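You operate a simulated robot arm through the tools that you are given. There is no shell and no other tool. Be economical: measure what you need, move in short steps, check, and stop when the job is done.

The job below is to be done with a simulated two-armed robot. You get a single attempt, and the scene is never put back.

TASK
Measure the purple sample on the gauge stand and sort it into the Pass or Hold tray.
Fine: Pass tray within 0.05 mm of zero, else Hold tray. The lever ends up; the zero knob and the other samples stay.
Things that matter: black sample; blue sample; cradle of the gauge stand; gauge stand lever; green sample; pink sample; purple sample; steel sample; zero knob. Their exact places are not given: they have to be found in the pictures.

The check looks at the end state, three seconds after you hand in, the way a careful person would. Anything else that was tipped, shoved, dropped, spilled or broken makes it a failure.

THE ROBOT
Two 7-joint arms with fingered hands on one trunk, on a base that drives. Base frame: it is fixed to the floor where the robot stands at the start and does not move with it; the origin is under the middle of the robot, x ahead of it, y to its left, z up; the surface under the hand at the start is at about z = 862. Lengths are in mm, angles in rad, forces in N, time in s.
The left shoulder is at the start at [27, 182, 1375], the right one opposite. With the tool pointing down near the work surface each hand reaches from about 100 to 720 mm from the robot's upright axis, wherever it stands, measured 20 degrees to its own side. Places, roughly: cradle of the gauge stand [700, 0, 900]; gauge stand lever [600, -100, 900]; zero knob [800, -100, 1100]. Payload 3.8 kg a hand.
The TCP of each hand is the grasp point between the finger pads, 30 mm short of the fingertips. In the tool frame z runs along the fingers and y along their closing line. The gripper opens to 104 mm. The gripper's body begins 35 mm behind the TCP. The gripper is a hand of 4 fingers: y runs from the thumb to the fingers, the wrist lies at [-17, -104, -178] in the tool frame, and closing takes about 1.5 s.
Orientation is told as [roll, pitch, yaw] about the base's x, y, z axes, in that order, counted from this pose: with the fingers straight down and the wrist toward the robot, the tool's x, y and z point along [0, 1, 0], [1, 0, 0] and [0, 0, -1] of the base frame.

THE INTERFACE
- The arms move only by the tool nudge_tool. It takes "left_rows", "right_rows" or both (then of equal length, played together; a hand with none holds still); each is a list of rows, each a list of 7 numbers: the shift along the base's x, y, z in units of 30 mm (1.0 is 30 mm), then the turn, a rotation vector about the base's x, y, z in units of 8 degrees (1.0 is 8 degrees), then the gripper command, from -1 (shut) to 1 (fully open), values between in proportion. In form: [[x, y, z, wx, wy, wz, grip], ...]. A call has 1 to 20 rows; each row shifts and turns the commanded pose from where the row before left it. A call with a number of a shift or a turn outside -1 to 1 is refused whole. Rows are played at 5 a second. More than 50 mm and 0.15 rad between two rows, or a gripper value outside its range, and nothing of the call is played. A pose out of reach is approached as far as the arm can. The call stops where the force on the tool passes 40 N (or 10 N more than at its start, if that is more) or the arm is blocked; 0.2 s more then pass. The fingers move at their own pace (about 72 mm/s each) and stop on an object; they squeeze with about 28 N. The grip force told is the motor's: it shows also when the fingers shut on nothing. Time passes only in rows, and 0.2 s behind the last, so rows that do not move let the fingers close. The reply holds the time, the measured pose of the TCP, the force on the tool along the base axes, the opening and the grip force, in the units named above and with some noise, with the torque about the TCP (base axes, N m) and any sound that the robot's microphone picked up.
- Cameras (640 x 400 px; columns grow to the right, rows downward): "scene" is now at [102.4, -6.3, 1545.5]; the picture's right is [-0.06, -1.00, 0.00], its down [-0.63, 0.04, -0.78] and it looks along [0.78, -0.05, -0.63] (base axes); focal length 264 px, centre (320, 200). "left" rides on the left gripper at [-66, -90, -126] in its tool frame; the picture's right is [-0.78, -0.30, 0.56], its down [0.57, -0.70, 0.43] and it looks along [0.26, 0.65, 0.71] (tool axes); focal length 275 px, centre (320, 200). "right" rides on the right gripper at [66, -90, -126] in its tool frame; the picture's right is [-0.78, 0.30, -0.56], its down [-0.57, -0.70, 0.42] and it looks along [-0.26, 0.65, 0.71] (tool axes); focal length 275 px, centre (320, 200).
- camera(camera): a new picture of that camera. No time passes.
- slide_trunk(by): slides the trunk up (or, below 0, down) by that many mm; the arms and the scene camera ride with it, the base frame stays. It gives what a move gives, with no picture.
- roll_base(legs): drives the robot by 1 to 6 legs, each [ahead, left, turn to the left] in mm, mm and rad, along the robot's own axes; the way and the turn of a leg run together, so that a leg with both is an arc; at most 1500 mm and 3.142 rad a leg. The arms and the cameras ride along, it lands a little off, and it stops where it bumps. It gives what a move gives.
- grasp_type(shape, hand): the hand has 4 fingers and takes this shape, open, in about a second: jaw (thumb against the fingers, like two jaws); tri (thumb and two fingers); tip (a fingertip pinch); poke (one finger out to press); point (the index stretched); flat (the hand flat); cup (the hand cupped); fist (a fist). The gripper value then closes the fingers along that shape, each until it touches; the sizes above hold for jaw. It gives what a move gives, with no picture.
- turn_head(pan, tilt): turns the head with the scene camera to pan (to the left, within 1.501 rad either way) and tilt (down, from -0.506 to 1.204), counted from straight ahead of the robot. It gives what a move gives.
- locate(camera, pixels): there is no depth. For up to 12 entries [column, row, z] of the newest picture of that camera ("zoom" is the newest enlarged one), the place [x, y] in the base frame at which the ray of that pixel passes the height z, good to about 3 mm. No time passes.
- enlarge(camera, box): a new picture of the part [left, top, right, bottom] of that camera's present view, enlarged. No time passes.
- sign_off(): hands the job in; it is judged then, once.

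Go step by step. Measure first, check grasps and placings, and put right what went wrong. The budget is 80 turns and 70 pictures, counting those below and the enlarged ones. Unless the task says otherwise, let go and move clear before handing in.

The tools are called after ">>>" by a JSON object that holds its "name" and its "arguments". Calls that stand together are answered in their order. nudge_tool: Moves the arms, as the interface text tells. Its arguments: {"type":"object","properties":{"left_rows":{"type":"array"},"right_rows":{"type":"array"}},"required":[]} The other tools are called the same way: slide_trunk (by) slides the trunk up or down; grasp_type (shape, hand) gives the hand a shape; roll_base (legs) drives the base; turn_head (pan, tilt) turns the head that bears the scene camera; camera (camera) takes a picture; locate (camera, pixels) gives the place at which the rays of pixels pass given heights; enlarge (camera, box) takes an enlarged picture of a part of a camera's view; sign_off () hands the job in.

At the start:

```text
t: 0.0
left_position: [579.6, 177.8, 1353.4]
left_ee_rot: [-0.001, 0.002, 0.002]
left_contact_force: [1.4, 0.4, 0.4]
left_torque: [0.01, -0.02, 0.03]
left_finger_gap: 103.7
left_grasp_force: 0.1
left_shape: jaw
right_position: [426.9, -253.8, 1263.1]
right_ee_rot: [-0.002, 0.001, 0.0]
right_contact_force: [-0.7, -0.3, 0.2]
right_torque: [0.02, 0.0, -0.02]
right_finger_gap: 103.3
right_grasp_force: 0.1
right_shape: jaw
trunk travel left (down, up): [-525.0, 231.0]
robot x, y, heading: [1.8, 3.7, 0.001]
head pan, tilt: [-0.061, 0.681]
```

scene: 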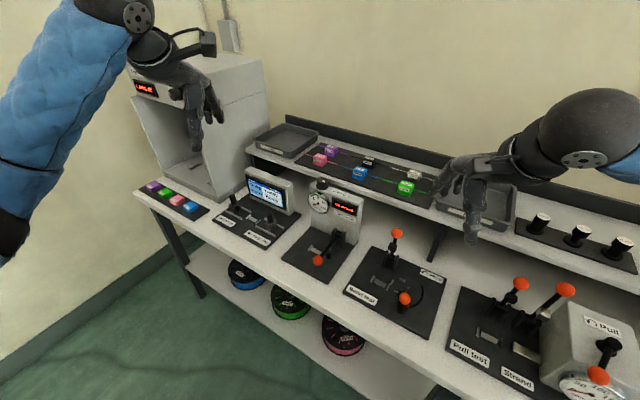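
right: 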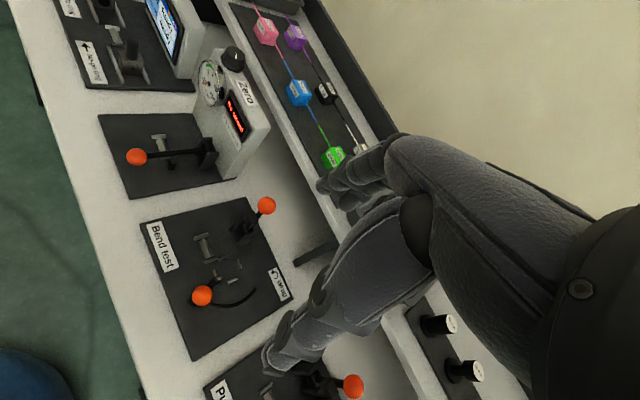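
left: 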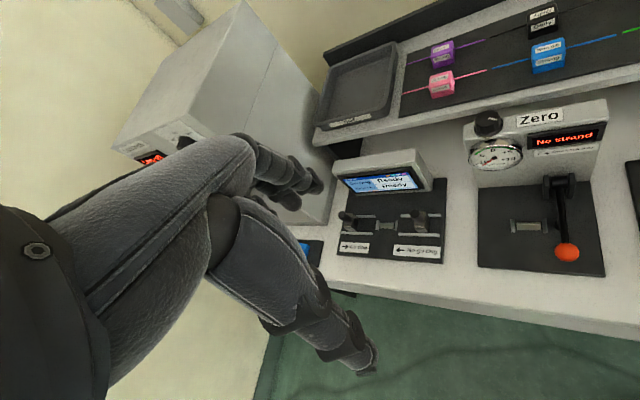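

The scene shows the gauge stand near (330,215) and the samples on a shelf near (320-415,150-190). I'll zoom in on both.

>>> {"name": "enlarge", "arguments": {"camera": "scene", "box": [240, 110, 460, 250]}}

>>> {"name": "enlarge", "arguments": {"camera": "left", "box": [400, 0, 640, 150]}}

>>> {"name": "enlarge", "arguments": {"camera": "left", "box": [440, 90, 640, 290]}}

>>> {"name": "enlarge", "arguments": {"camera": "scene", "box": [270, 170, 390, 290]}}

```text
2.86 times, centred on (350, 180) of scene
```

zoom: 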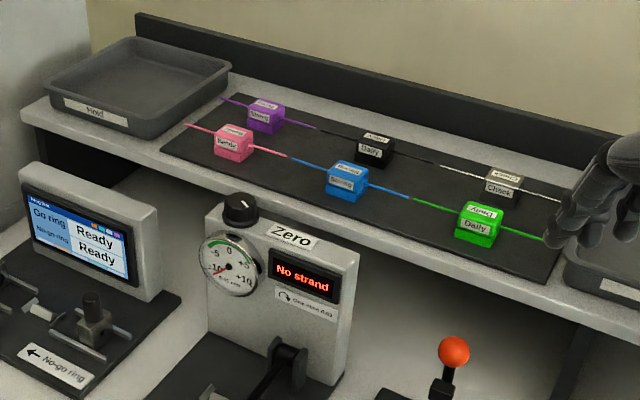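

```text
2.67 times, centred on (520, 75) of left
```

zoom: 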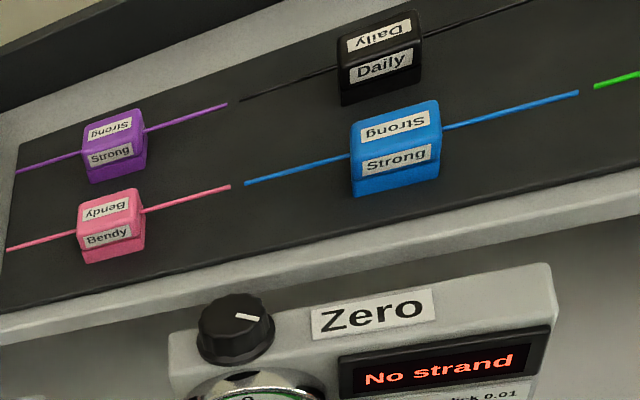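

```text
2.00 times, centred on (540, 190) of left
```

zoom: 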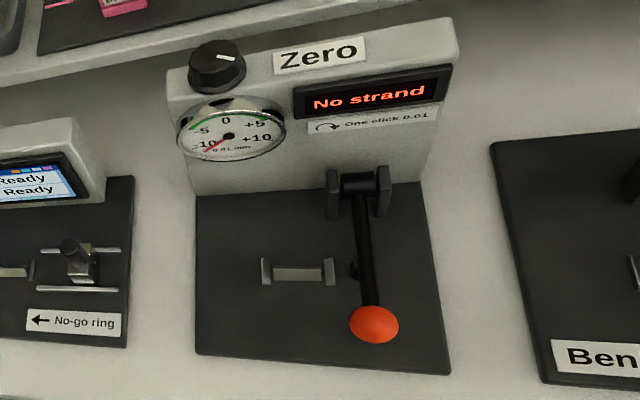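

```text
3.33 times, centred on (330, 230) of scene
```

zoom: 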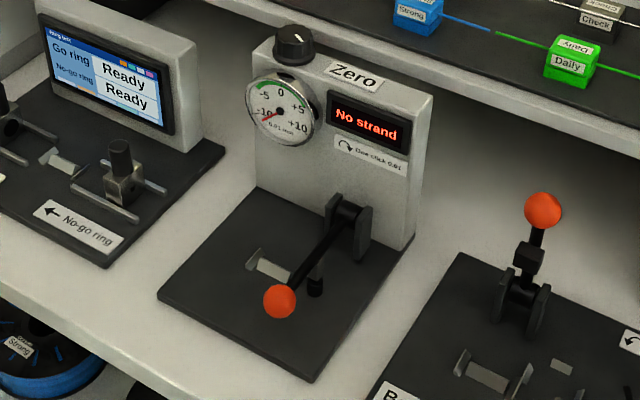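

Purple sample is on the shelf at scene (333,151), left (443,56). I triangulate by locating at several heights in both cameras.

>>> {"name": "locate", "arguments": {"camera": "scene", "pixels": [[333, 147, 1000], [333, 147, 1050], [333, 147, 1100], [333, 147, 1150], [324, 252, 862], [324, 252, 900], [317, 260, 900], [317, 260, 950], [353, 145, 1050], [353, 145, 1100]]}}

>>> {"name": "locate", "arguments": {"camera": "left", "pixels": [[442, 49, 1000], [442, 49, 1050], [442, 49, 1100], [442, 49, 1150], [527, 226, 862], [527, 226, 900], [567, 252, 900], [567, 252, 950]]}}

```text
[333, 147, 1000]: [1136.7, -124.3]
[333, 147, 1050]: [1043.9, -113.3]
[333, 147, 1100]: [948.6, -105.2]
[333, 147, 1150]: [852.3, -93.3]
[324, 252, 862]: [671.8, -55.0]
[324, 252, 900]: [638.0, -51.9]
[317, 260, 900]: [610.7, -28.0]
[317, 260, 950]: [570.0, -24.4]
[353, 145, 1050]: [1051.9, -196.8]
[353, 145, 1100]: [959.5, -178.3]
```

```text
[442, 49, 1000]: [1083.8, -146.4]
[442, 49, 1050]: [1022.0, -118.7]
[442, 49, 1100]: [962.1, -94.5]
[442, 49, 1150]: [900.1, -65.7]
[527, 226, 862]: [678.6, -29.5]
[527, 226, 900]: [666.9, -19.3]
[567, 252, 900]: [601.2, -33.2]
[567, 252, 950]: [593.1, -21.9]
```

>>> {"name": "locate", "arguments": {"camera": "scene", "pixels": [[135, 192, 862], [290, 296, 862], [420, 380, 862], [315, 249, 862], [315, 249, 900], [309, 246, 880], [321, 252, 880], [339, 234, 900], [339, 234, 950], [319, 185, 1050], [319, 185, 1000], [339, 150, 1055]]}}

>>> {"name": "turn_head", "arguments": {"pan": 0, "tilt": 1.1}}

>>> {"name": "camera", "arguments": {"camera": "scene"}}

```text
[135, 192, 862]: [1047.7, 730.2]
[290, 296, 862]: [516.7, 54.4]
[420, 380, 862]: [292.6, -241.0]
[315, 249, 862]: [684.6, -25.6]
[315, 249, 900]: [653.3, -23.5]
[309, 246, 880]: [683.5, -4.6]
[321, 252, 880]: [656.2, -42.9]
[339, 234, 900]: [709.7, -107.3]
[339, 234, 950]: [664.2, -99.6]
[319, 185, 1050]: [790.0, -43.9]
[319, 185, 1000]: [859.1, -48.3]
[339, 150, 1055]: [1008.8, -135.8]
```

```text
t: 0.9
left_position: [579.7, 177.7, 1353.5]
left_ee_rot: [0.001, -0.001, 0.002]
left_contact_force: [0.3, -0.2, -0.1]
left_torque: [-0.01, 0.01, 0.01]
left_finger_gap: 103.5
left_grasp_force: 0.1
left_shape: jaw
right_position: [427.4, -253.6, 1263.1]
right_ee_rot: [0.001, 0.002, -0.001]
right_contact_force: [1.3, 0.1, 0.0]
right_torque: [0.03, -0.01, 0.02]
right_finger_gap: 103.7
right_grasp_force: 0.0
right_shape: jaw
trunk travel left (down, up): [-525.0, 231.0]
robot x, y, heading: [-2.0, -3.1, -0.003]
head pan, tilt: [0.0, 1.1]
```

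```text
62 pictures are left
```

scene: 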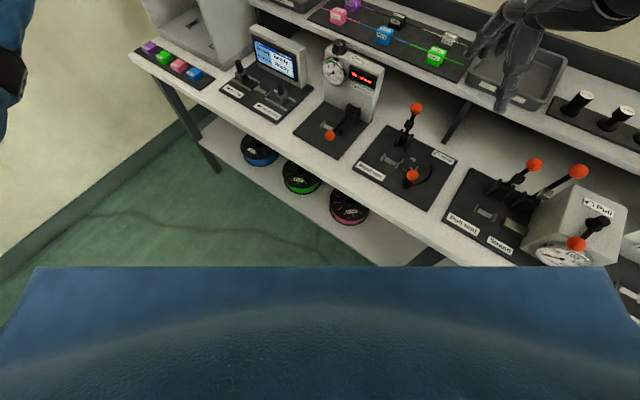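

The bench edge runs about 52° from x, so I turn the robot right about 0.66 rad to face it, then look again.

>>> {"name": "roll_base", "arguments": {"legs": [[0, 0, -0.66]]}}

>>> {"name": "turn_head", "arguments": {"pan": 0.3, "tilt": 0.6}}

>>> {"name": "camera", "arguments": {"camera": "scene"}}

```text
t: 3.0
left_position: [566.7, -210.9, 1353.6]
left_ee_rot: [0.0, 0.002, -0.653]
left_contact_force: [1.2, 0.8, -0.2]
left_torque: [0.02, -0.01, -0.02]
left_finger_gap: 103.6
left_grasp_force: 0.1
left_shape: jaw
right_position: [184.7, -462.1, 1263.7]
right_ee_rot: [0.001, 0.001, -0.654]
right_contact_force: [-0.8, 0.0, 0.5]
right_torque: [0.0, 0.01, -0.04]
right_finger_gap: 103.8
right_grasp_force: 0.1
right_shape: jaw
trunk travel left (down, up): [-525.0, 231.0]
robot x, y, heading: [-0.1, -0.6, -0.656]
head pan, tilt: [0.0, 1.1]
```

```text
t: 4.0
left_position: [569.2, -211.6, 1354.3]
left_ee_rot: [0.0, 0.001, -0.652]
left_contact_force: [0.0, -0.8, -0.2]
left_torque: [0.01, 0.0, 0.02]
left_finger_gap: 103.6
left_grasp_force: 0.0
left_shape: jaw
right_position: [184.8, -461.9, 1263.9]
right_ee_rot: [0.0, 0.001, -0.654]
right_contact_force: [-1.1, -0.1, 0.0]
right_torque: [-0.02, 0.02, 0.03]
right_finger_gap: 103.9
right_grasp_force: 0.1
right_shape: jaw
trunk travel left (down, up): [-525.0, 231.0]
robot x, y, heading: [1.9, 1.4, -0.657]
head pan, tilt: [0.3, 0.6]
```

```text
61 pictures are left
```

scene: 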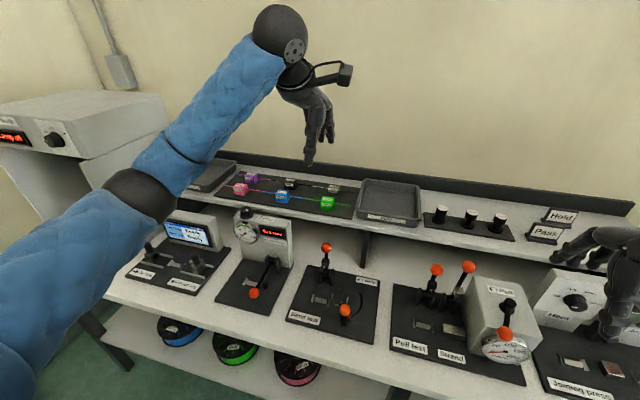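

>>> {"name": "enlarge", "arguments": {"camera": "scene", "box": [340, 160, 600, 260]}}

>>> {"name": "locate", "arguments": {"camera": "scene", "pixels": [[390, 215, 1050], [360, 182, 1080], [418, 222, 1050], [419, 191, 1080], [553, 232, 1050], [50, 220, 862], [216, 189, 1050], [180, 196, 1050], [236, 165, 1080], [245, 214, 1000], [252, 293, 910], [240, 290, 862]]}}

```text
2.46 times, centred on (470, 210) of scene
```

zoom: 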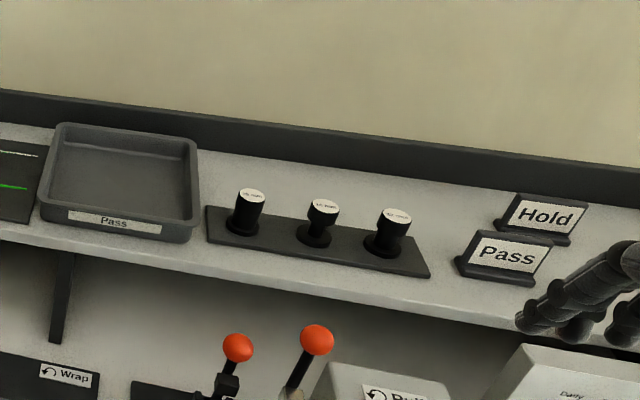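

```text
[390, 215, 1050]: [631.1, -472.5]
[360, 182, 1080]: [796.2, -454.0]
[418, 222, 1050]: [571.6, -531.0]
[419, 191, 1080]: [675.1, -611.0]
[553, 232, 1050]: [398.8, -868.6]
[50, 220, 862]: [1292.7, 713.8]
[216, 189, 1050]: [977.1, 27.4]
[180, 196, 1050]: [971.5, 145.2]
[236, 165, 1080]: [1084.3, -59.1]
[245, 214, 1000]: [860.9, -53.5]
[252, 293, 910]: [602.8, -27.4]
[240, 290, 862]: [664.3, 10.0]
```

Pass tray is the right one (390,205) and Hold the left one; the robot should move about 400 mm left and 120 mm ahead. I retract the left hand a bit first, then drive.

>>> {"name": "nudge_tool", "arguments": {"left_rows": [[-0.79, 0.61, 0, 0, 0, 0, 1], [-0.79, 0.61, 0, 0, 0, 0, 1], [-0.79, 0.61, 0, 0, 0, 0, 1], [-0.79, 0.61, 0, 0, 0, 0, 1]]}}

>>> {"name": "roll_base", "arguments": {"legs": [[0, 400, 0], [100, 0, 0]]}}

>>> {"name": "turn_head", "arguments": {"pan": 0, "tilt": 0.75}}

>>> {"name": "camera", "arguments": {"camera": "scene"}}

```text
t: 5.0
left_position: [472.7, -137.8, 1354.7]
left_ee_rot: [-0.001, 0.002, -0.653]
left_contact_force: [-0.7, -0.2, -0.3]
left_torque: [-0.02, -0.02, 0.01]
left_finger_gap: 103.5
left_grasp_force: 0.0
left_shape: jaw
right_position: [184.2, -460.0, 1263.6]
right_ee_rot: [0.001, 0.001, -0.655]
right_contact_force: [-0.3, -0.5, 0.0]
right_torque: [-0.03, 0.0, 0.03]
right_finger_gap: 103.8
right_grasp_force: 0.1
right_shape: jaw
trunk travel left (down, up): [-525.0, 231.0]
robot x, y, heading: [-0.1, -2.2, -0.655]
head pan, tilt: [0.3, 0.6]
```

```text
t: 8.2
left_position: [794.5, 110.5, 1353.5]
left_ee_rot: [-0.001, 0.003, -0.663]
left_contact_force: [-0.5, 0.2, 0.6]
left_torque: [0.02, 0.05, -0.01]
left_finger_gap: 103.8
left_grasp_force: 0.0
left_shape: jaw
right_position: [502.9, -210.0, 1263.1]
right_ee_rot: [0.001, 0.001, -0.665]
right_contact_force: [0.2, 0.0, 0.0]
right_torque: [0.03, 0.02, -0.01]
right_finger_gap: 103.6
right_grasp_force: 0.0
right_shape: jaw
trunk travel left (down, up): [-525.0, 231.0]
robot x, y, heading: [319.1, 253.2, -0.665]
head pan, tilt: [0.3, 0.6]
```

```text
t: 9.0
left_position: [793.4, 112.1, 1354.6]
left_ee_rot: [0.0, -0.001, -0.663]
left_contact_force: [0.2, 0.7, 0.6]
left_torque: [-0.02, -0.02, 0.01]
left_finger_gap: 103.8
left_grasp_force: 0.1
left_shape: jaw
right_position: [500.7, -208.8, 1263.7]
right_ee_rot: [0.0, 0.0, -0.664]
right_contact_force: [0.4, 0.2, 0.8]
right_torque: [-0.03, 0.0, 0.02]
right_finger_gap: 103.8
right_grasp_force: 0.1
right_shape: jaw
trunk travel left (down, up): [-525.0, 231.0]
robot x, y, heading: [318.5, 254.2, -0.668]
head pan, tilt: [0.0, 0.75]
```

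```text
59 pictures are left
```

scene: 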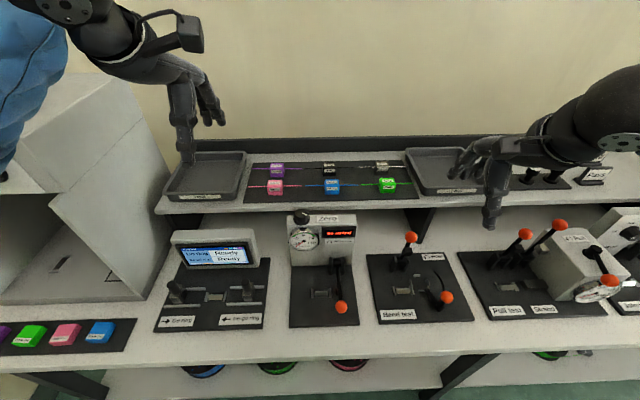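

The bench is now square in view with the gauge at (325,265). I zoom in on the gauge and the samples.

>>> {"name": "enlarge", "arguments": {"camera": "scene", "box": [260, 200, 400, 330]}}

>>> {"name": "enlarge", "arguments": {"camera": "scene", "box": [170, 130, 410, 220]}}

>>> {"name": "locate", "arguments": {"camera": "scene", "pixels": [[277, 170, 1060], [277, 170, 1080], [277, 174, 1054], [309, 293, 880], [331, 293, 880], [320, 293, 880], [341, 307, 912], [338, 265, 912], [305, 213, 1080], [204, 176, 1056], [452, 172, 1056], [320, 328, 862]]}}

```text
3.08 times, centred on (330, 265) of scene
```

zoom: 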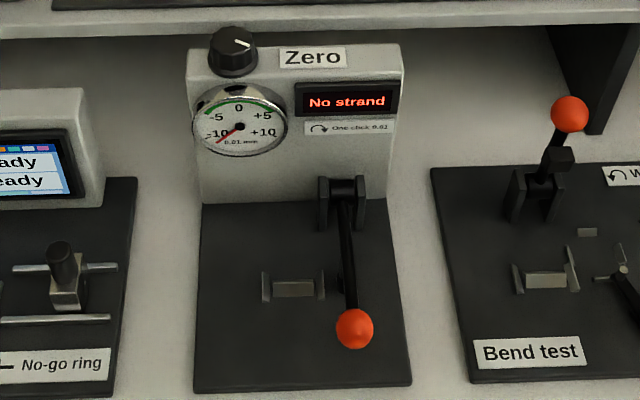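

```text
2.67 times, centred on (290, 175) of scene
```

zoom: 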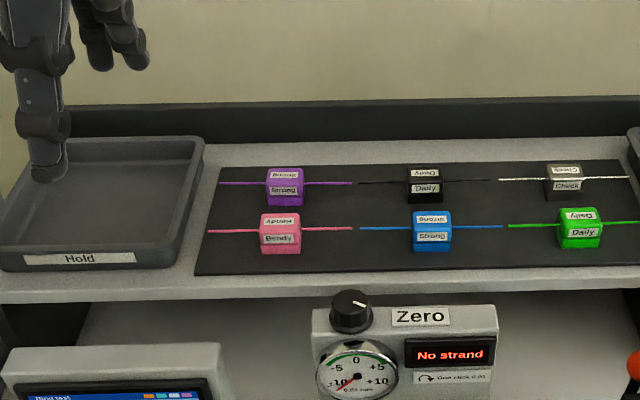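

```text
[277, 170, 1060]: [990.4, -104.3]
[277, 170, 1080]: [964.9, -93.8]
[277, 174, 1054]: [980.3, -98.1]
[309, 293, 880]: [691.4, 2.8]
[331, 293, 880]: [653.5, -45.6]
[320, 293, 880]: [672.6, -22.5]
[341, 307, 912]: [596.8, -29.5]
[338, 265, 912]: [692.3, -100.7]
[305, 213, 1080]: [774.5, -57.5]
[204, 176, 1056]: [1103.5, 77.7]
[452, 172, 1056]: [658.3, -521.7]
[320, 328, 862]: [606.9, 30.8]
```

The lever is currently down, with its foot beside the cradle; it has to be lifted first. I bring the right hand above the ball (about [597,-29,912]) with the fingers closing along the bench.

>>> {"name": "nudge_tool", "arguments": {"right_rows": [[0.267, 0.5, -0.4, 0, 0, 0.9375, 1], [0.267, 0.5, -0.4, 0, 0, 0.9375, 1], [0.267, 0.5, -0.4, 0, 0, 0.9375, 1], [0.267, 0.5, -0.4, 0, 0, 0.9375, 1], [0.267, 0.5, -0.4, 0, 0, 0.9375, 1], [0.267, 0.5, -0.4, 0, 0, 0.9375, 1], [0.267, 0.5, -0.4, 0, 0, 0.9375, 1], [0.267, 0.5, -0.4, 0, 0, 0.9375, 1], [0.267, 0.5, -0.4, 0, 0, 0.9375, 1], [0.267, 0.5, -0.4, 0, 0, 0.9375, 1], [0.267, 0.5, -0.4, 0, 0, 0.9375, 1], [0.267, 0.5, -0.4, 0, 0, 0.9375, 1]]}}

>>> {"name": "camera", "arguments": {"camera": "scene"}}

>>> {"name": "camera", "arguments": {"camera": "right"}}

```text
t: 11.6
left_position: [792.0, 108.9, 1353.4]
left_ee_rot: [0.001, -0.001, -0.665]
left_contact_force: [0.8, -0.3, 0.1]
left_torque: [0.06, -0.01, 0.0]
left_finger_gap: 103.7
left_grasp_force: 0.2
left_shape: jaw
right_position: [586.5, -17.6, 1162.5]
right_ee_rot: [-0.024, -0.003, 0.679]
right_contact_force: [-1.0, -0.1, -0.1]
right_torque: [0.02, -0.04, 0.0]
right_finger_gap: 104.1
right_grasp_force: 0.1
right_shape: jaw
right hand out of reach, approached as far as the arm can: row 9, 10, 11, 12
trunk travel left (down, up): [-525.0, 231.0]
robot x, y, heading: [325.5, 252.6, -0.666]
head pan, tilt: [0.0, 0.75]
```

```text
56 pictures are left
```

scene: 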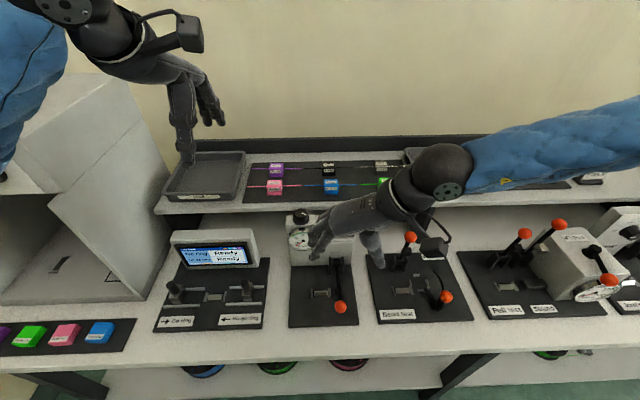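

```text
55 pictures are left
```

right: 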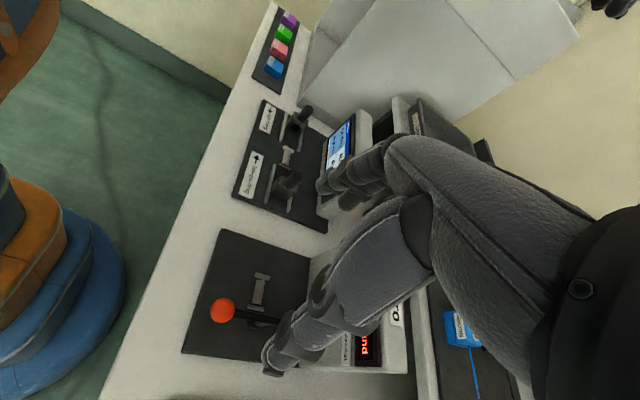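

The wrist can't quite reach a 90° turn there. I back the turn off about 15° and descend towards the ball.

>>> {"name": "nudge_tool", "arguments": {"right_rows": [[0, 0, -0.5, 0, 0, -1, 1], [0, 0, -0.7, 0, 0, -1, 1], [0, 0, -0.8, 0, 0, -0.2, 1], [0, 0, -0.5, 0, 0, 0, 1], [0, 0, 0, 0, 0, 0, 1]]}}

>>> {"name": "camera", "arguments": {"camera": "scene"}}

>>> {"name": "camera", "arguments": {"camera": "right"}}

```text
t: 12.8
left_position: [792.8, 111.8, 1353.4]
left_ee_rot: [0.001, 0.003, -0.664]
left_contact_force: [-0.2, 1.2, -0.2]
left_torque: [0.01, 0.02, 0.02]
left_finger_gap: 103.9
left_grasp_force: 0.0
left_shape: jaw
right_position: [587.9, -16.4, 1087.9]
right_ee_rot: [-0.027, 0.0, 0.372]
right_contact_force: [-0.4, -0.1, 0.0]
right_torque: [-0.03, 0.0, 0.01]
right_finger_gap: 103.8
right_grasp_force: 0.0
right_shape: jaw
trunk travel left (down, up): [-525.0, 231.0]
robot x, y, heading: [321.4, 257.0, -0.663]
head pan, tilt: [0.0, 0.75]
```

```text
54 pictures are left
```

scene: 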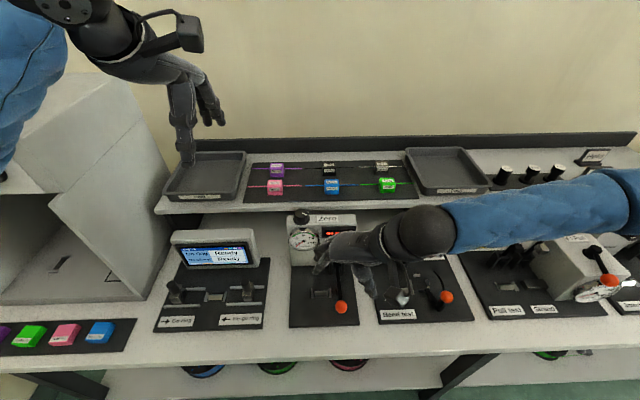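

```text
53 pictures are left
```

right: 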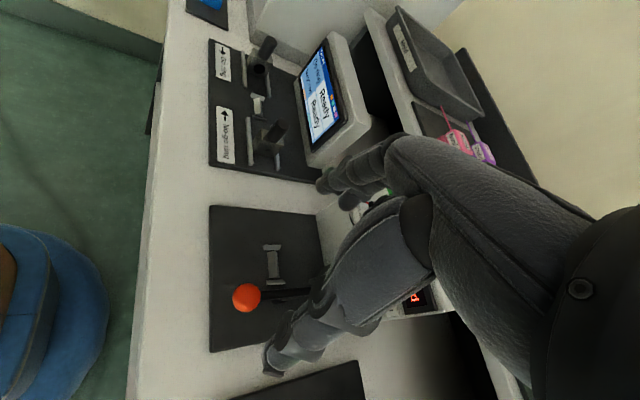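

>>> {"name": "locate", "arguments": {"camera": "right", "pixels": [[246, 297, 890], [246, 297, 910], [246, 297, 930], [275, 247, 880], [279, 280, 880], [273, 263, 880]]}}

>>> {"name": "locate", "arguments": {"camera": "scene", "pixels": [[341, 307, 890], [341, 307, 910], [341, 307, 930], [309, 291, 880], [332, 291, 880], [320, 292, 880]]}}

>>> {"name": "enlarge", "arguments": {"camera": "right", "box": [190, 190, 360, 360]}}

```text
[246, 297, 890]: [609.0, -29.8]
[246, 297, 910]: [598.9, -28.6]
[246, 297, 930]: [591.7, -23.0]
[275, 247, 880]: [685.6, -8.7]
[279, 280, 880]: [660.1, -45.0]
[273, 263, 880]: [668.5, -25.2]
```

```text
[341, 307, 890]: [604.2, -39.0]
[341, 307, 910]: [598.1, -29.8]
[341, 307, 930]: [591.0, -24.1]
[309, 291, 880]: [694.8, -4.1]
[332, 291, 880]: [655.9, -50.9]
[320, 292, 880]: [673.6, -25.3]
```

```text
2.35 times, centred on (275, 275) of right
```

zoom: 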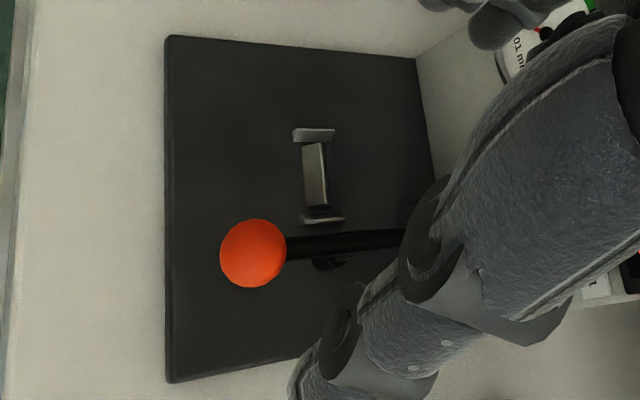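

>>> {"name": "nudge_tool", "arguments": {"right_rows": [[0.2, -0.2, -0.8, 0, 0, 0.6, 0.2], [0.1, -0.2, -0.8, 0, 0, 0.8, 0.2], [0, 0, -0.8, 0, 0, 0.8, 0.2], [0, 0, -0.4, 0, 0, 0.8, 0.2], [0, 0, 0, 0, 0, 0, 0.2]]}}

>>> {"name": "enlarge", "arguments": {"camera": "scene", "box": [250, 200, 450, 330]}}

>>> {"name": "camera", "arguments": {"camera": "right"}}

```text
t: 14.0
left_position: [791.0, 109.1, 1354.0]
left_ee_rot: [0.002, -0.001, -0.665]
left_contact_force: [-0.7, 0.7, -0.3]
left_torque: [0.0, -0.03, 0.0]
left_finger_gap: 103.6
left_grasp_force: 0.0
left_shape: jaw
right_position: [596.1, -29.6, 1005.1]
right_ee_rot: [-0.028, -0.005, 0.791]
right_contact_force: [-0.4, -0.5, 0.3]
right_torque: [0.0, 0.0, -0.01]
right_finger_gap: 62.7
right_grasp_force: 0.2
right_shape: jaw
trunk travel left (down, up): [-525.0, 231.0]
robot x, y, heading: [321.6, 252.0, -0.664]
head pan, tilt: [0.0, 0.75]
```

```text
3.08 times, centred on (350, 265) of scene
```

zoom: 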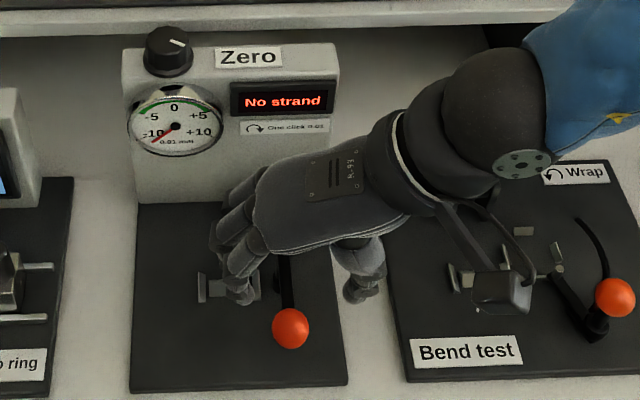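

```text
50 pictures are left
```

right: 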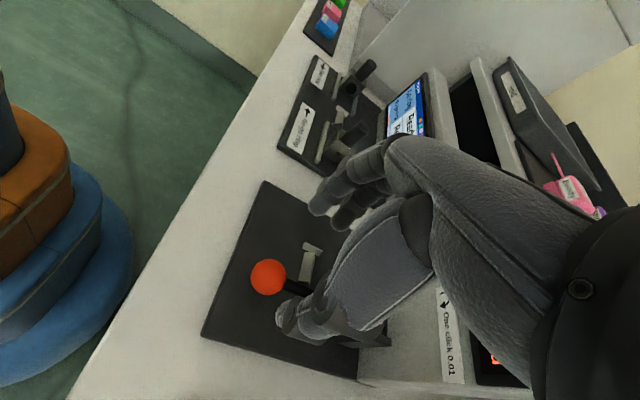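

Hand is over the ball, opening 63 mm, fingers left and thumb right. I descend about 88 mm and look before closing.

>>> {"name": "nudge_tool", "arguments": {"right_rows": [[0, 0, -0.8, 0, 0, 0, 0.2], [0, 0, -0.8, 0, 0, 0, 0.2], [0, 0, -0.8, 0, 0, 0, 0.2], [0, 0, -0.5, 0, 0, 0, 0.2], [0, 0, 0, 0, 0, 0, 0.2]]}}

>>> {"name": "enlarge", "arguments": {"camera": "scene", "box": [250, 200, 450, 330]}}

>>> {"name": "enlarge", "arguments": {"camera": "right", "box": [200, 160, 440, 340]}}

```text
t: 15.2
left_position: [793.2, 112.6, 1353.2]
left_ee_rot: [0.001, 0.003, -0.663]
left_contact_force: [-0.2, -0.1, 0.6]
left_torque: [0.03, 0.01, 0.0]
left_finger_gap: 103.7
left_grasp_force: 0.0
left_shape: jaw
right_position: [596.8, -29.1, 916.6]
right_ee_rot: [-0.025, 0.001, 0.789]
right_contact_force: [0.3, 1.4, 0.7]
right_torque: [0.04, 0.02, 0.03]
right_finger_gap: 62.4
right_grasp_force: 0.1
right_shape: jaw
trunk travel left (down, up): [-525.0, 231.0]
robot x, y, heading: [323.8, 254.6, -0.668]
head pan, tilt: [0.0, 0.75]
```

```text
3.08 times, centred on (350, 265) of scene
```

zoom: 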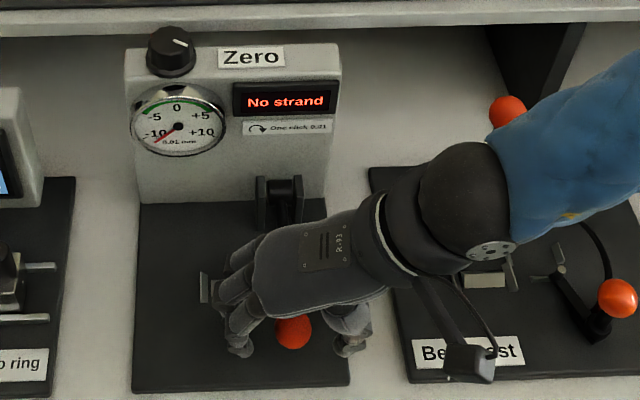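

```text
2.22 times, centred on (320, 250) of right
```

zoom: 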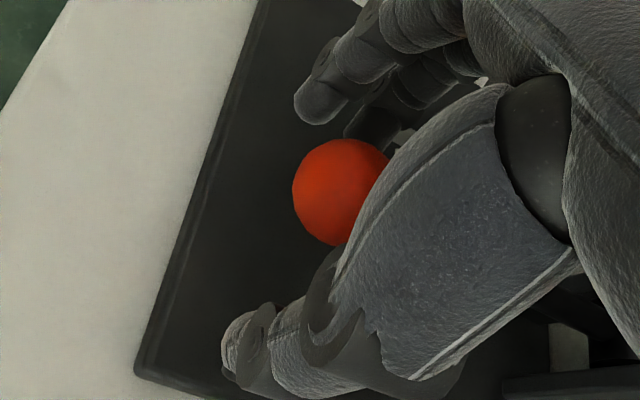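

The ball sits between fingers and thumb. I close.

>>> {"name": "nudge_tool", "arguments": {"right_rows": [[0, 0, 0, 0, 0, 0, -0.2], [0, 0, 0, 0, 0, 0, -0.6], [0, 0, 0, 0, 0, 0, -0.8], [0, 0, 0, 0, 0, 0, -0.8], [0, 0, 0, 0, 0, 0, -0.8], [0, 0, 0, 0, 0, 0, -0.8]]}}

>>> {"name": "enlarge", "arguments": {"camera": "scene", "box": [250, 200, 450, 330]}}

```text
t: 16.6
left_position: [792.6, 112.1, 1353.8]
left_ee_rot: [0.0, 0.002, -0.664]
left_contact_force: [0.5, -0.7, 0.7]
left_torque: [0.0, -0.02, -0.01]
left_finger_gap: 103.7
left_grasp_force: 0.1
left_shape: jaw
right_position: [596.4, -30.0, 917.0]
right_ee_rot: [-0.023, 0.0, 0.79]
right_contact_force: [-0.6, 0.5, 0.5]
right_torque: [0.01, 0.01, -0.06]
right_finger_gap: 10.7
right_grasp_force: 0.1
right_shape: jaw
trunk travel left (down, up): [-525.0, 231.0]
robot x, y, heading: [321.6, 254.2, -0.663]
head pan, tilt: [0.0, 0.75]
```

```text
3.08 times, centred on (350, 265) of scene
```

zoom: 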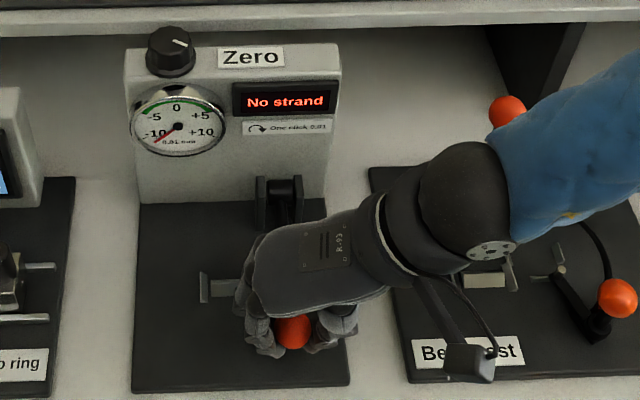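

>>> {"name": "enlarge", "arguments": {"camera": "right", "box": [200, 160, 440, 340]}}

>>> {"name": "locate", "arguments": {"camera": "scene", "pixels": [[341, 307, 912]]}}

```text
2.22 times, centred on (320, 250) of right
```

zoom: 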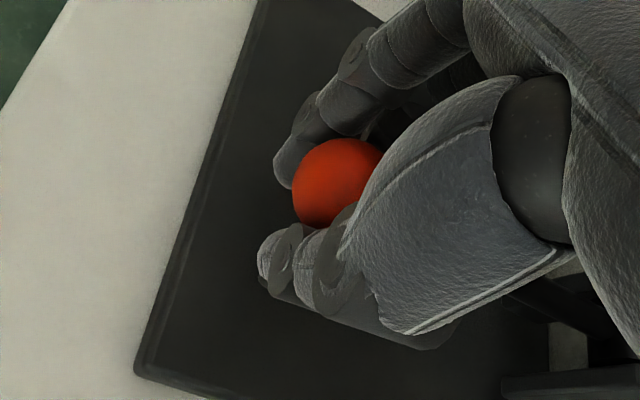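

```text
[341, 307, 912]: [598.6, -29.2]
```

The ball is caged by the fingers; I shut fully and lift 24 mm as a test.

>>> {"name": "nudge_tool", "arguments": {"right_rows": [[0, 0, 0, 0, 0, 0, -1], [0, 0, 0, 0, 0, 0, -1], [0, 0, 0.2, 0, 0, 0, -1], [0, 0, 0.3, 0, 0, 0, -1], [0, 0, 0.3, 0, 0, 0, -1]]}}

>>> {"name": "enlarge", "arguments": {"camera": "scene", "box": [250, 200, 450, 330]}}

```text
t: 17.8
left_position: [793.4, 111.1, 1354.7]
left_ee_rot: [0.0, 0.002, -0.664]
left_contact_force: [0.5, 0.3, -0.1]
left_torque: [0.0, 0.01, 0.0]
left_finger_gap: 103.6
left_grasp_force: 0.0
left_shape: jaw
right_position: [597.1, -31.3, 941.0]
right_ee_rot: [-0.025, 0.0, 0.791]
right_contact_force: [-2.6, -5.2, -2.4]
right_torque: [0.05, 0.17, 0.09]
right_finger_gap: 12.7
right_grasp_force: 28.2
right_shape: jaw
trunk travel left (down, up): [-525.0, 231.0]
robot x, y, heading: [323.2, 252.4, -0.664]
head pan, tilt: [0.0, 0.75]
```

```text
3.08 times, centred on (350, 265) of scene
```

zoom: 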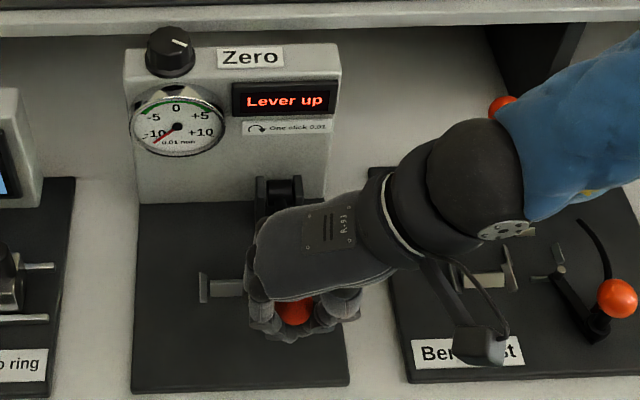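

The gauge reads "Lever up" and the ball is held (28 N). I follow the arc about the pivot.

>>> {"name": "nudge_tool", "arguments": {"right_rows": [[0.073, -0.058, 0.603, 0, 0, 0, -1], [0.157, -0.123, 0.577, 0, 0, 0, -1], [0.233, -0.183, 0.533, 0, 0, 0, -1], [0, 0, 0, 0, 0, 0, -1]]}}

>>> {"name": "enlarge", "arguments": {"camera": "scene", "box": [250, 200, 450, 330]}}

```text
t: 18.8
left_position: [793.6, 111.2, 1353.4]
left_ee_rot: [-0.002, 0.002, -0.665]
left_contact_force: [-0.4, 0.6, -1.1]
left_torque: [0.05, 0.02, 0.0]
left_finger_gap: 103.7
left_grasp_force: 0.1
left_shape: jaw
right_position: [611.5, -39.8, 992.7]
right_ee_rot: [-0.025, 0.0, 0.793]
right_contact_force: [0.7, 2.2, -1.9]
right_torque: [0.03, 0.04, 0.04]
right_finger_gap: 10.2
right_grasp_force: 28.0
right_shape: jaw
trunk travel left (down, up): [-525.0, 231.0]
robot x, y, heading: [320.1, 252.2, -0.666]
head pan, tilt: [0.0, 0.75]
```

```text
3.08 times, centred on (350, 265) of scene
```

zoom: 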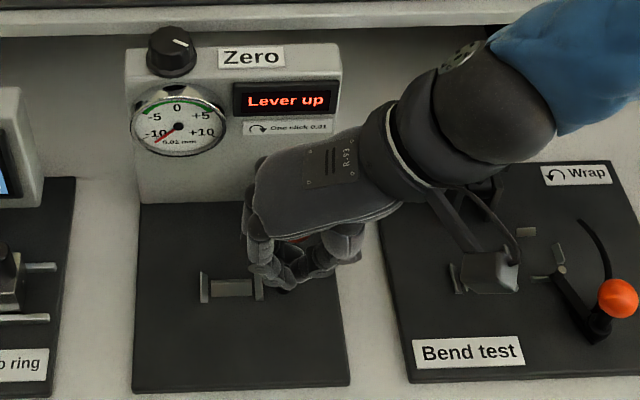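

Lever follows with low force (ball now hidden in the hand). I continue the arc.

>>> {"name": "nudge_tool", "arguments": {"right_rows": [[0.302, -0.237, 0.473, 0, 0, 0, -1], [0.362, -0.284, 0.4, 0, 0, 0, -1], [0, 0, 0, 0, 0, 0, -1]]}}

>>> {"name": "camera", "arguments": {"camera": "scene"}}

>>> {"name": "camera", "arguments": {"camera": "right"}}

```text
t: 19.6
left_position: [793.1, 111.1, 1354.3]
left_ee_rot: [-0.001, 0.001, -0.663]
left_contact_force: [-0.2, 1.2, 0.5]
left_torque: [0.01, 0.0, 0.01]
left_finger_gap: 103.8
left_grasp_force: 0.1
left_shape: jaw
right_position: [632.2, -48.2, 1016.1]
right_ee_rot: [-0.028, -0.014, 0.787]
right_contact_force: [0.3, 0.9, -1.2]
right_torque: [0.07, 0.04, 0.02]
right_finger_gap: 10.2
right_grasp_force: 28.4
right_shape: jaw
right hand out of reach, approached as far as the arm can: row 2
trunk travel left (down, up): [-525.0, 231.0]
robot x, y, heading: [320.1, 251.1, -0.664]
head pan, tilt: [0.0, 0.75]
```

```text
43 pictures are left
```

scene: 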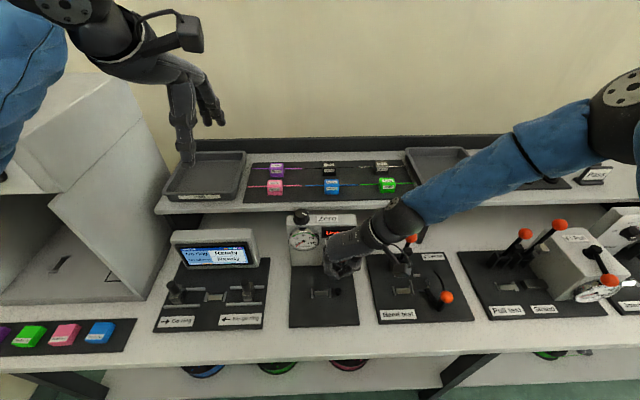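

```text
42 pictures are left
```

right: 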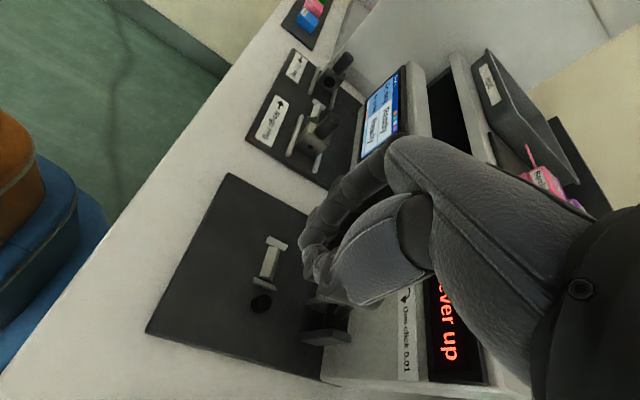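

>>> {"name": "nudge_tool", "arguments": {"right_rows": [[0.1, -0.08, 0.1, 0, 0, -1, -1], [0.25, -0.2, 0.21, 0, 0, -1, -1], [0.25, -0.2, 0.15, 0, 0, -0.5, -1], [0.25, -0.19, 0.12, 0, 0, 0, -1], [0, 0, 0, 0, 0, 0, -1]]}}

>>> {"name": "enlarge", "arguments": {"camera": "scene", "box": [250, 200, 450, 330]}}

```text
t: 20.8
left_position: [794.7, 112.7, 1353.8]
left_ee_rot: [0.0, 0.002, -0.664]
left_contact_force: [0.1, -0.1, 0.0]
left_torque: [-0.03, -0.02, 0.02]
left_finger_gap: 103.6
left_grasp_force: 0.1
left_shape: jaw
right_position: [658.0, -66.6, 1033.0]
right_ee_rot: [-0.023, 0.001, 0.444]
right_contact_force: [4.2, 10.0, -15.6]
right_torque: [0.42, 0.72, 0.42]
right_finger_gap: 10.5
right_grasp_force: 28.3
right_shape: jaw
trunk travel left (down, up): [-525.0, 231.0]
robot x, y, heading: [322.9, 250.3, -0.66]
head pan, tilt: [0.0, 0.75]
```

```text
3.08 times, centred on (350, 265) of scene
```

zoom: 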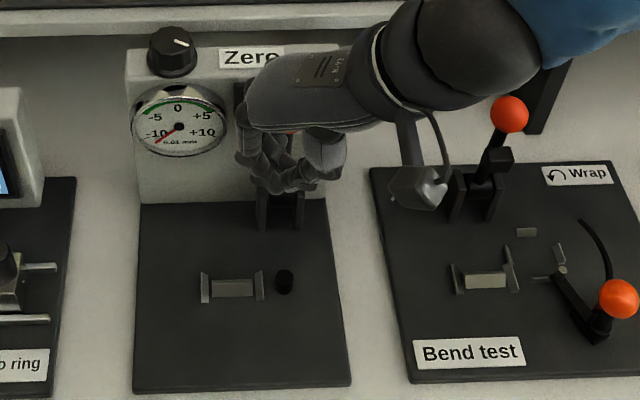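

Lever is near its upper stop (force −15 N). I ease back slightly, open and lift off upward.

>>> {"name": "nudge_tool", "arguments": {"right_rows": [[-0.07, 0.05, -0.03, 0, 0, 0, -1], [0, 0, 0, 0, 0, 0, -0.4], [0, 0, 0, 0, 0, 0, 0.1], [0, 0, 0, 0, 0, 0, 0.1], [0, 0, 0, 0, 0, 0, 0.1]]}}

>>> {"name": "enlarge", "arguments": {"camera": "scene", "box": [250, 200, 450, 330]}}

```text
t: 22.0
left_position: [792.9, 111.4, 1354.2]
left_ee_rot: [0.001, -0.001, -0.663]
left_contact_force: [0.5, -1.2, 0.5]
left_torque: [0.01, 0.0, 0.01]
left_finger_gap: 103.6
left_grasp_force: 0.0
left_shape: jaw
right_position: [656.0, -66.2, 1033.2]
right_ee_rot: [-0.027, -0.002, 0.441]
right_contact_force: [-0.1, 0.2, -0.3]
right_torque: [0.0, -0.01, 0.02]
right_finger_gap: 56.7
right_grasp_force: 0.1
right_shape: jaw
trunk travel left (down, up): [-525.0, 231.0]
robot x, y, heading: [320.2, 253.0, -0.667]
head pan, tilt: [0.0, 0.75]
```

```text
3.08 times, centred on (350, 265) of scene
```

zoom: 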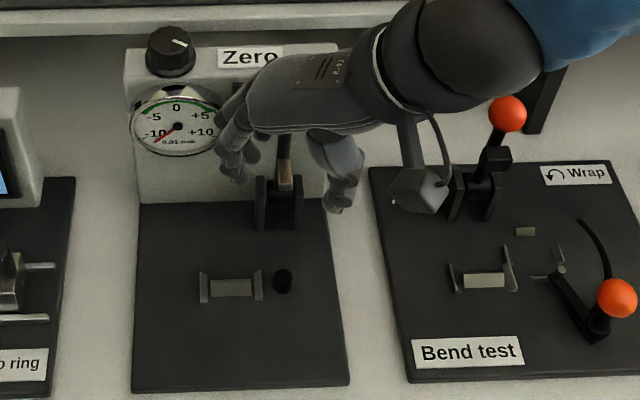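

Lever stays up. I lift the right hand clear and park it to the right.

>>> {"name": "nudge_tool", "arguments": {"right_rows": [[0, 0, 0.9, 0, 0, 0, 0.1], [0, 0, 0.9, 0, 0, 0, 0.1], [0, 0, 0.9, 0, 0, 0, 0.1], [-0.5, 0.3, 0.9, 0, 0, -0.5, 0.1], [-0.95, -0.2, 0.5, 0, 0, -1, 0.1], [-0.95, -0.31, 0.2, 0, 0, -1, 0.1], [-0.95, -0.5, 0, 0, 0, -1, 0.1], [-0.95, -0.5, 0, 0, 0, -1, 0.1], [-0.95, -0.5, 0, 0, 0, -1, 0.1], [-0.95, -0.5, 0, 0, 0, -1, 0.1]]}}

>>> {"name": "camera", "arguments": {"camera": "scene"}}

>>> {"name": "enlarge", "arguments": {"camera": "scene", "box": [260, 200, 400, 330]}}

```text
t: 24.2
left_position: [792.9, 112.3, 1352.9]
left_ee_rot: [0.0, 0.001, -0.664]
left_contact_force: [-1.2, 0.1, -0.5]
left_torque: [-0.01, -0.02, 0.0]
left_finger_gap: 103.7
left_grasp_force: 0.0
left_shape: jaw
right_position: [483.6, -143.7, 1157.9]
right_ee_rot: [-0.025, 0.0, -0.465]
right_contact_force: [-0.4, 0.2, -0.6]
right_torque: [0.01, -0.04, 0.0]
right_finger_gap: 57.0
right_grasp_force: 0.1
right_shape: jaw
right hand out of reach, approached as far as the arm can: row 10
trunk travel left (down, up): [-525.0, 231.0]
robot x, y, heading: [325.1, 252.3, -0.666]
head pan, tilt: [0.0, 0.75]
```

```text
39 pictures are left
```

scene: 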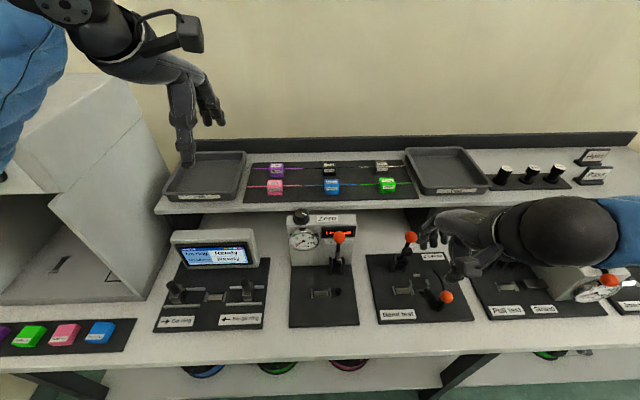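

```text
3.08 times, centred on (330, 265) of scene
```

zoom: 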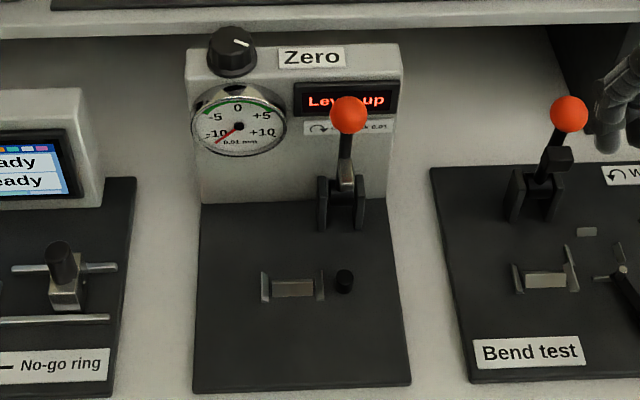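

Lever is up and clear. Now the left hand goes over the purple sample (about [988,-106]).

>>> {"name": "nudge_tool", "arguments": {"left_rows": [[0.81, -0.91, -0.5, 0, 0, 0, 0.4], [0.81, -0.91, -0.6, 0, 0, 0, 0.4], [0.81, -0.91, -0.7, 0, 0, 0, 0.4], [0.81, -0.91, -0.7, 0, 0, 0, 0.4], [0.81, -0.91, -0.7, 0, 0, 0, 0.4], [0.81, -0.91, -0.7, 0, 0, 0, 0.4], [0.81, -0.91, -0.7, 0, 0, 0, 0.4], [0.81, -0.91, -0.7, 0, 0, 0, 0.4], [0, 0, 0, 0, 0, 0, 0.4]]}}

>>> {"name": "camera", "arguments": {"camera": "left"}}

>>> {"name": "enlarge", "arguments": {"camera": "scene", "box": [200, 80, 400, 210]}}

```text
t: 26.2
left_position: [988.5, -103.4, 1192.2]
left_ee_rot: [-0.002, 0.002, -0.665]
left_contact_force: [0.0, 0.0, -1.2]
left_torque: [-0.06, 0.08, -0.01]
left_finger_gap: 72.6
left_grasp_force: 0.1
left_shape: jaw
right_position: [486.4, -141.0, 1159.0]
right_ee_rot: [-0.026, 0.002, -0.463]
right_contact_force: [0.4, -0.1, 0.4]
right_torque: [-0.03, 0.03, 0.02]
right_finger_gap: 56.7
right_grasp_force: 0.1
right_shape: jaw
trunk travel left (down, up): [-525.0, 231.0]
robot x, y, heading: [322.0, 254.2, -0.668]
head pan, tilt: [0.0, 0.75]
```

```text
37 pictures are left
```

left: 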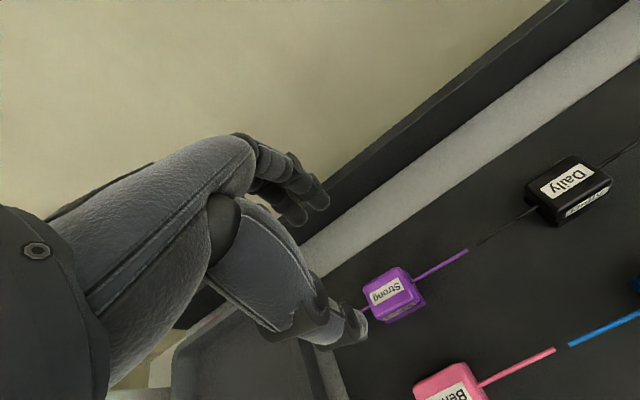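

```text
3.08 times, centred on (300, 145) of scene
```

zoom: 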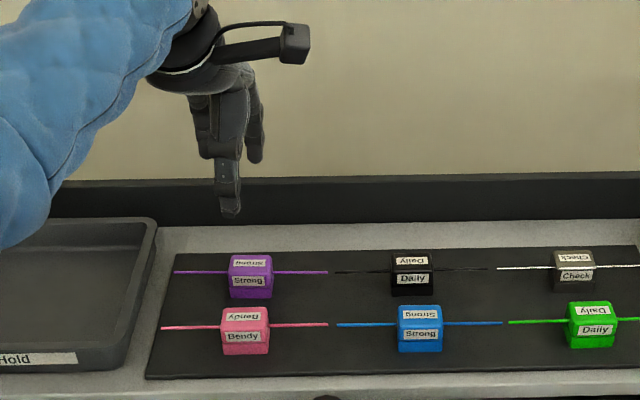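

>>> {"name": "locate", "arguments": {"camera": "left", "pixels": [[390, 289, 1070], [390, 289, 1080], [390, 289, 1090], [390, 289, 1100], [396, 322, 1050], [396, 322, 1060], [362, 283, 1085], [404, 268, 1085], [374, 312, 1085], [418, 297, 1085], [447, 376, 1085]]}}

>>> {"name": "locate", "arguments": {"camera": "scene", "pixels": [[277.3, 165.7, 1070], [277.3, 165.7, 1080], [277.3, 165.7, 1090], [277.3, 165.7, 1100], [277.6, 176.8, 1050], [277.6, 176.8, 1060]]}}

```text
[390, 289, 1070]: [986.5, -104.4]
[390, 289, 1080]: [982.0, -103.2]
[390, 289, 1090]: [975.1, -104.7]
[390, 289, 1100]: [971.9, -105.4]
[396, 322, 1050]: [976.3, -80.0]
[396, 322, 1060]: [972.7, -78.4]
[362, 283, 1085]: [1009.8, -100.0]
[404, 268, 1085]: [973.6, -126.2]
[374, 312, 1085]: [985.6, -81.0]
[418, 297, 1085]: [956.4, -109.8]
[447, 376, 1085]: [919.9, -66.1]
```

```text
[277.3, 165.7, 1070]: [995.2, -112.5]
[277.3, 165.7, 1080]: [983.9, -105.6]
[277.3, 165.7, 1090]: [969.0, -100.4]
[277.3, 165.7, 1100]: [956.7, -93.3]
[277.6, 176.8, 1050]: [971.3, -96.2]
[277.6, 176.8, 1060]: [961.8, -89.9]
```

Purple's top centre is about [981,-104,1082], pink is 72 mm in front. I descend with a 60 mm opening to z≈1088.

>>> {"name": "nudge_tool", "arguments": {"left_rows": [[-0.25, -0.02, -0.5, 0, 0, 0, 0.15], [0, 0, -0.8, 0, 0, 0, 0.15], [0, 0, -0.8, 0, 0, 0, 0.15], [0, 0, -0.8, 0, 0, 0, 0.15], [0, 0, -0.57, 0, 0, 0, 0.15], [0, 0, 0, 0, 0, 0, 0.15]]}}

>>> {"name": "camera", "arguments": {"camera": "left"}}

>>> {"name": "enlarge", "arguments": {"camera": "scene", "box": [200, 80, 400, 210]}}

```text
t: 27.6
left_position: [976.8, -101.0, 1089.4]
left_ee_rot: [-0.002, -0.001, -0.664]
left_contact_force: [1.4, 0.4, -1.2]
left_torque: [0.03, 0.02, -0.01]
left_finger_gap: 60.1
left_grasp_force: 0.1
left_shape: jaw
left hand out of reach, approached as far as the arm can: row 4
right_position: [485.4, -143.1, 1159.7]
right_ee_rot: [-0.024, 0.0, -0.467]
right_contact_force: [-0.2, -0.3, -0.2]
right_torque: [-0.03, -0.03, -0.01]
right_finger_gap: 56.8
right_grasp_force: 0.0
right_shape: jaw
trunk travel left (down, up): [-525.0, 231.0]
robot x, y, heading: [321.7, 252.2, -0.66]
head pan, tilt: [0.0, 0.75]
```

```text
35 pictures are left
```

left: 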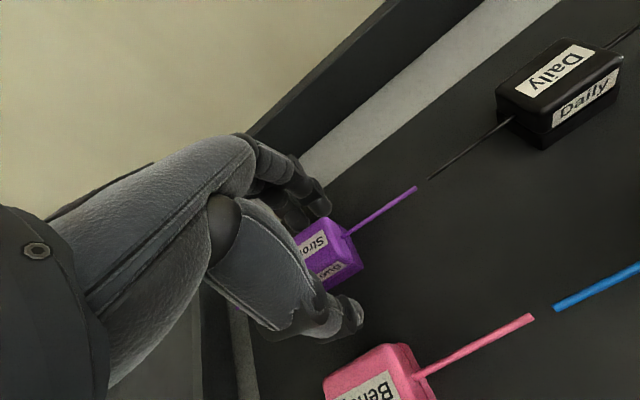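

```text
3.08 times, centred on (300, 145) of scene
```

zoom: 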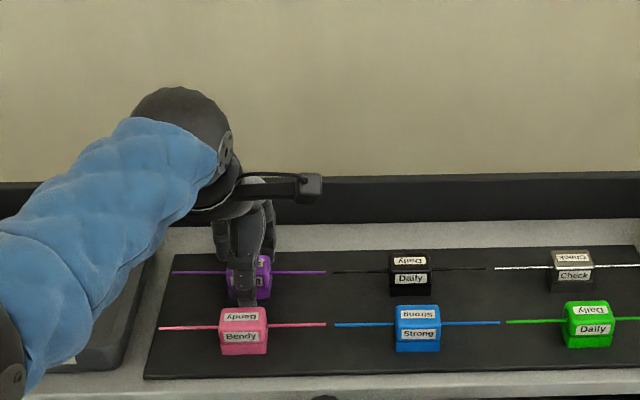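

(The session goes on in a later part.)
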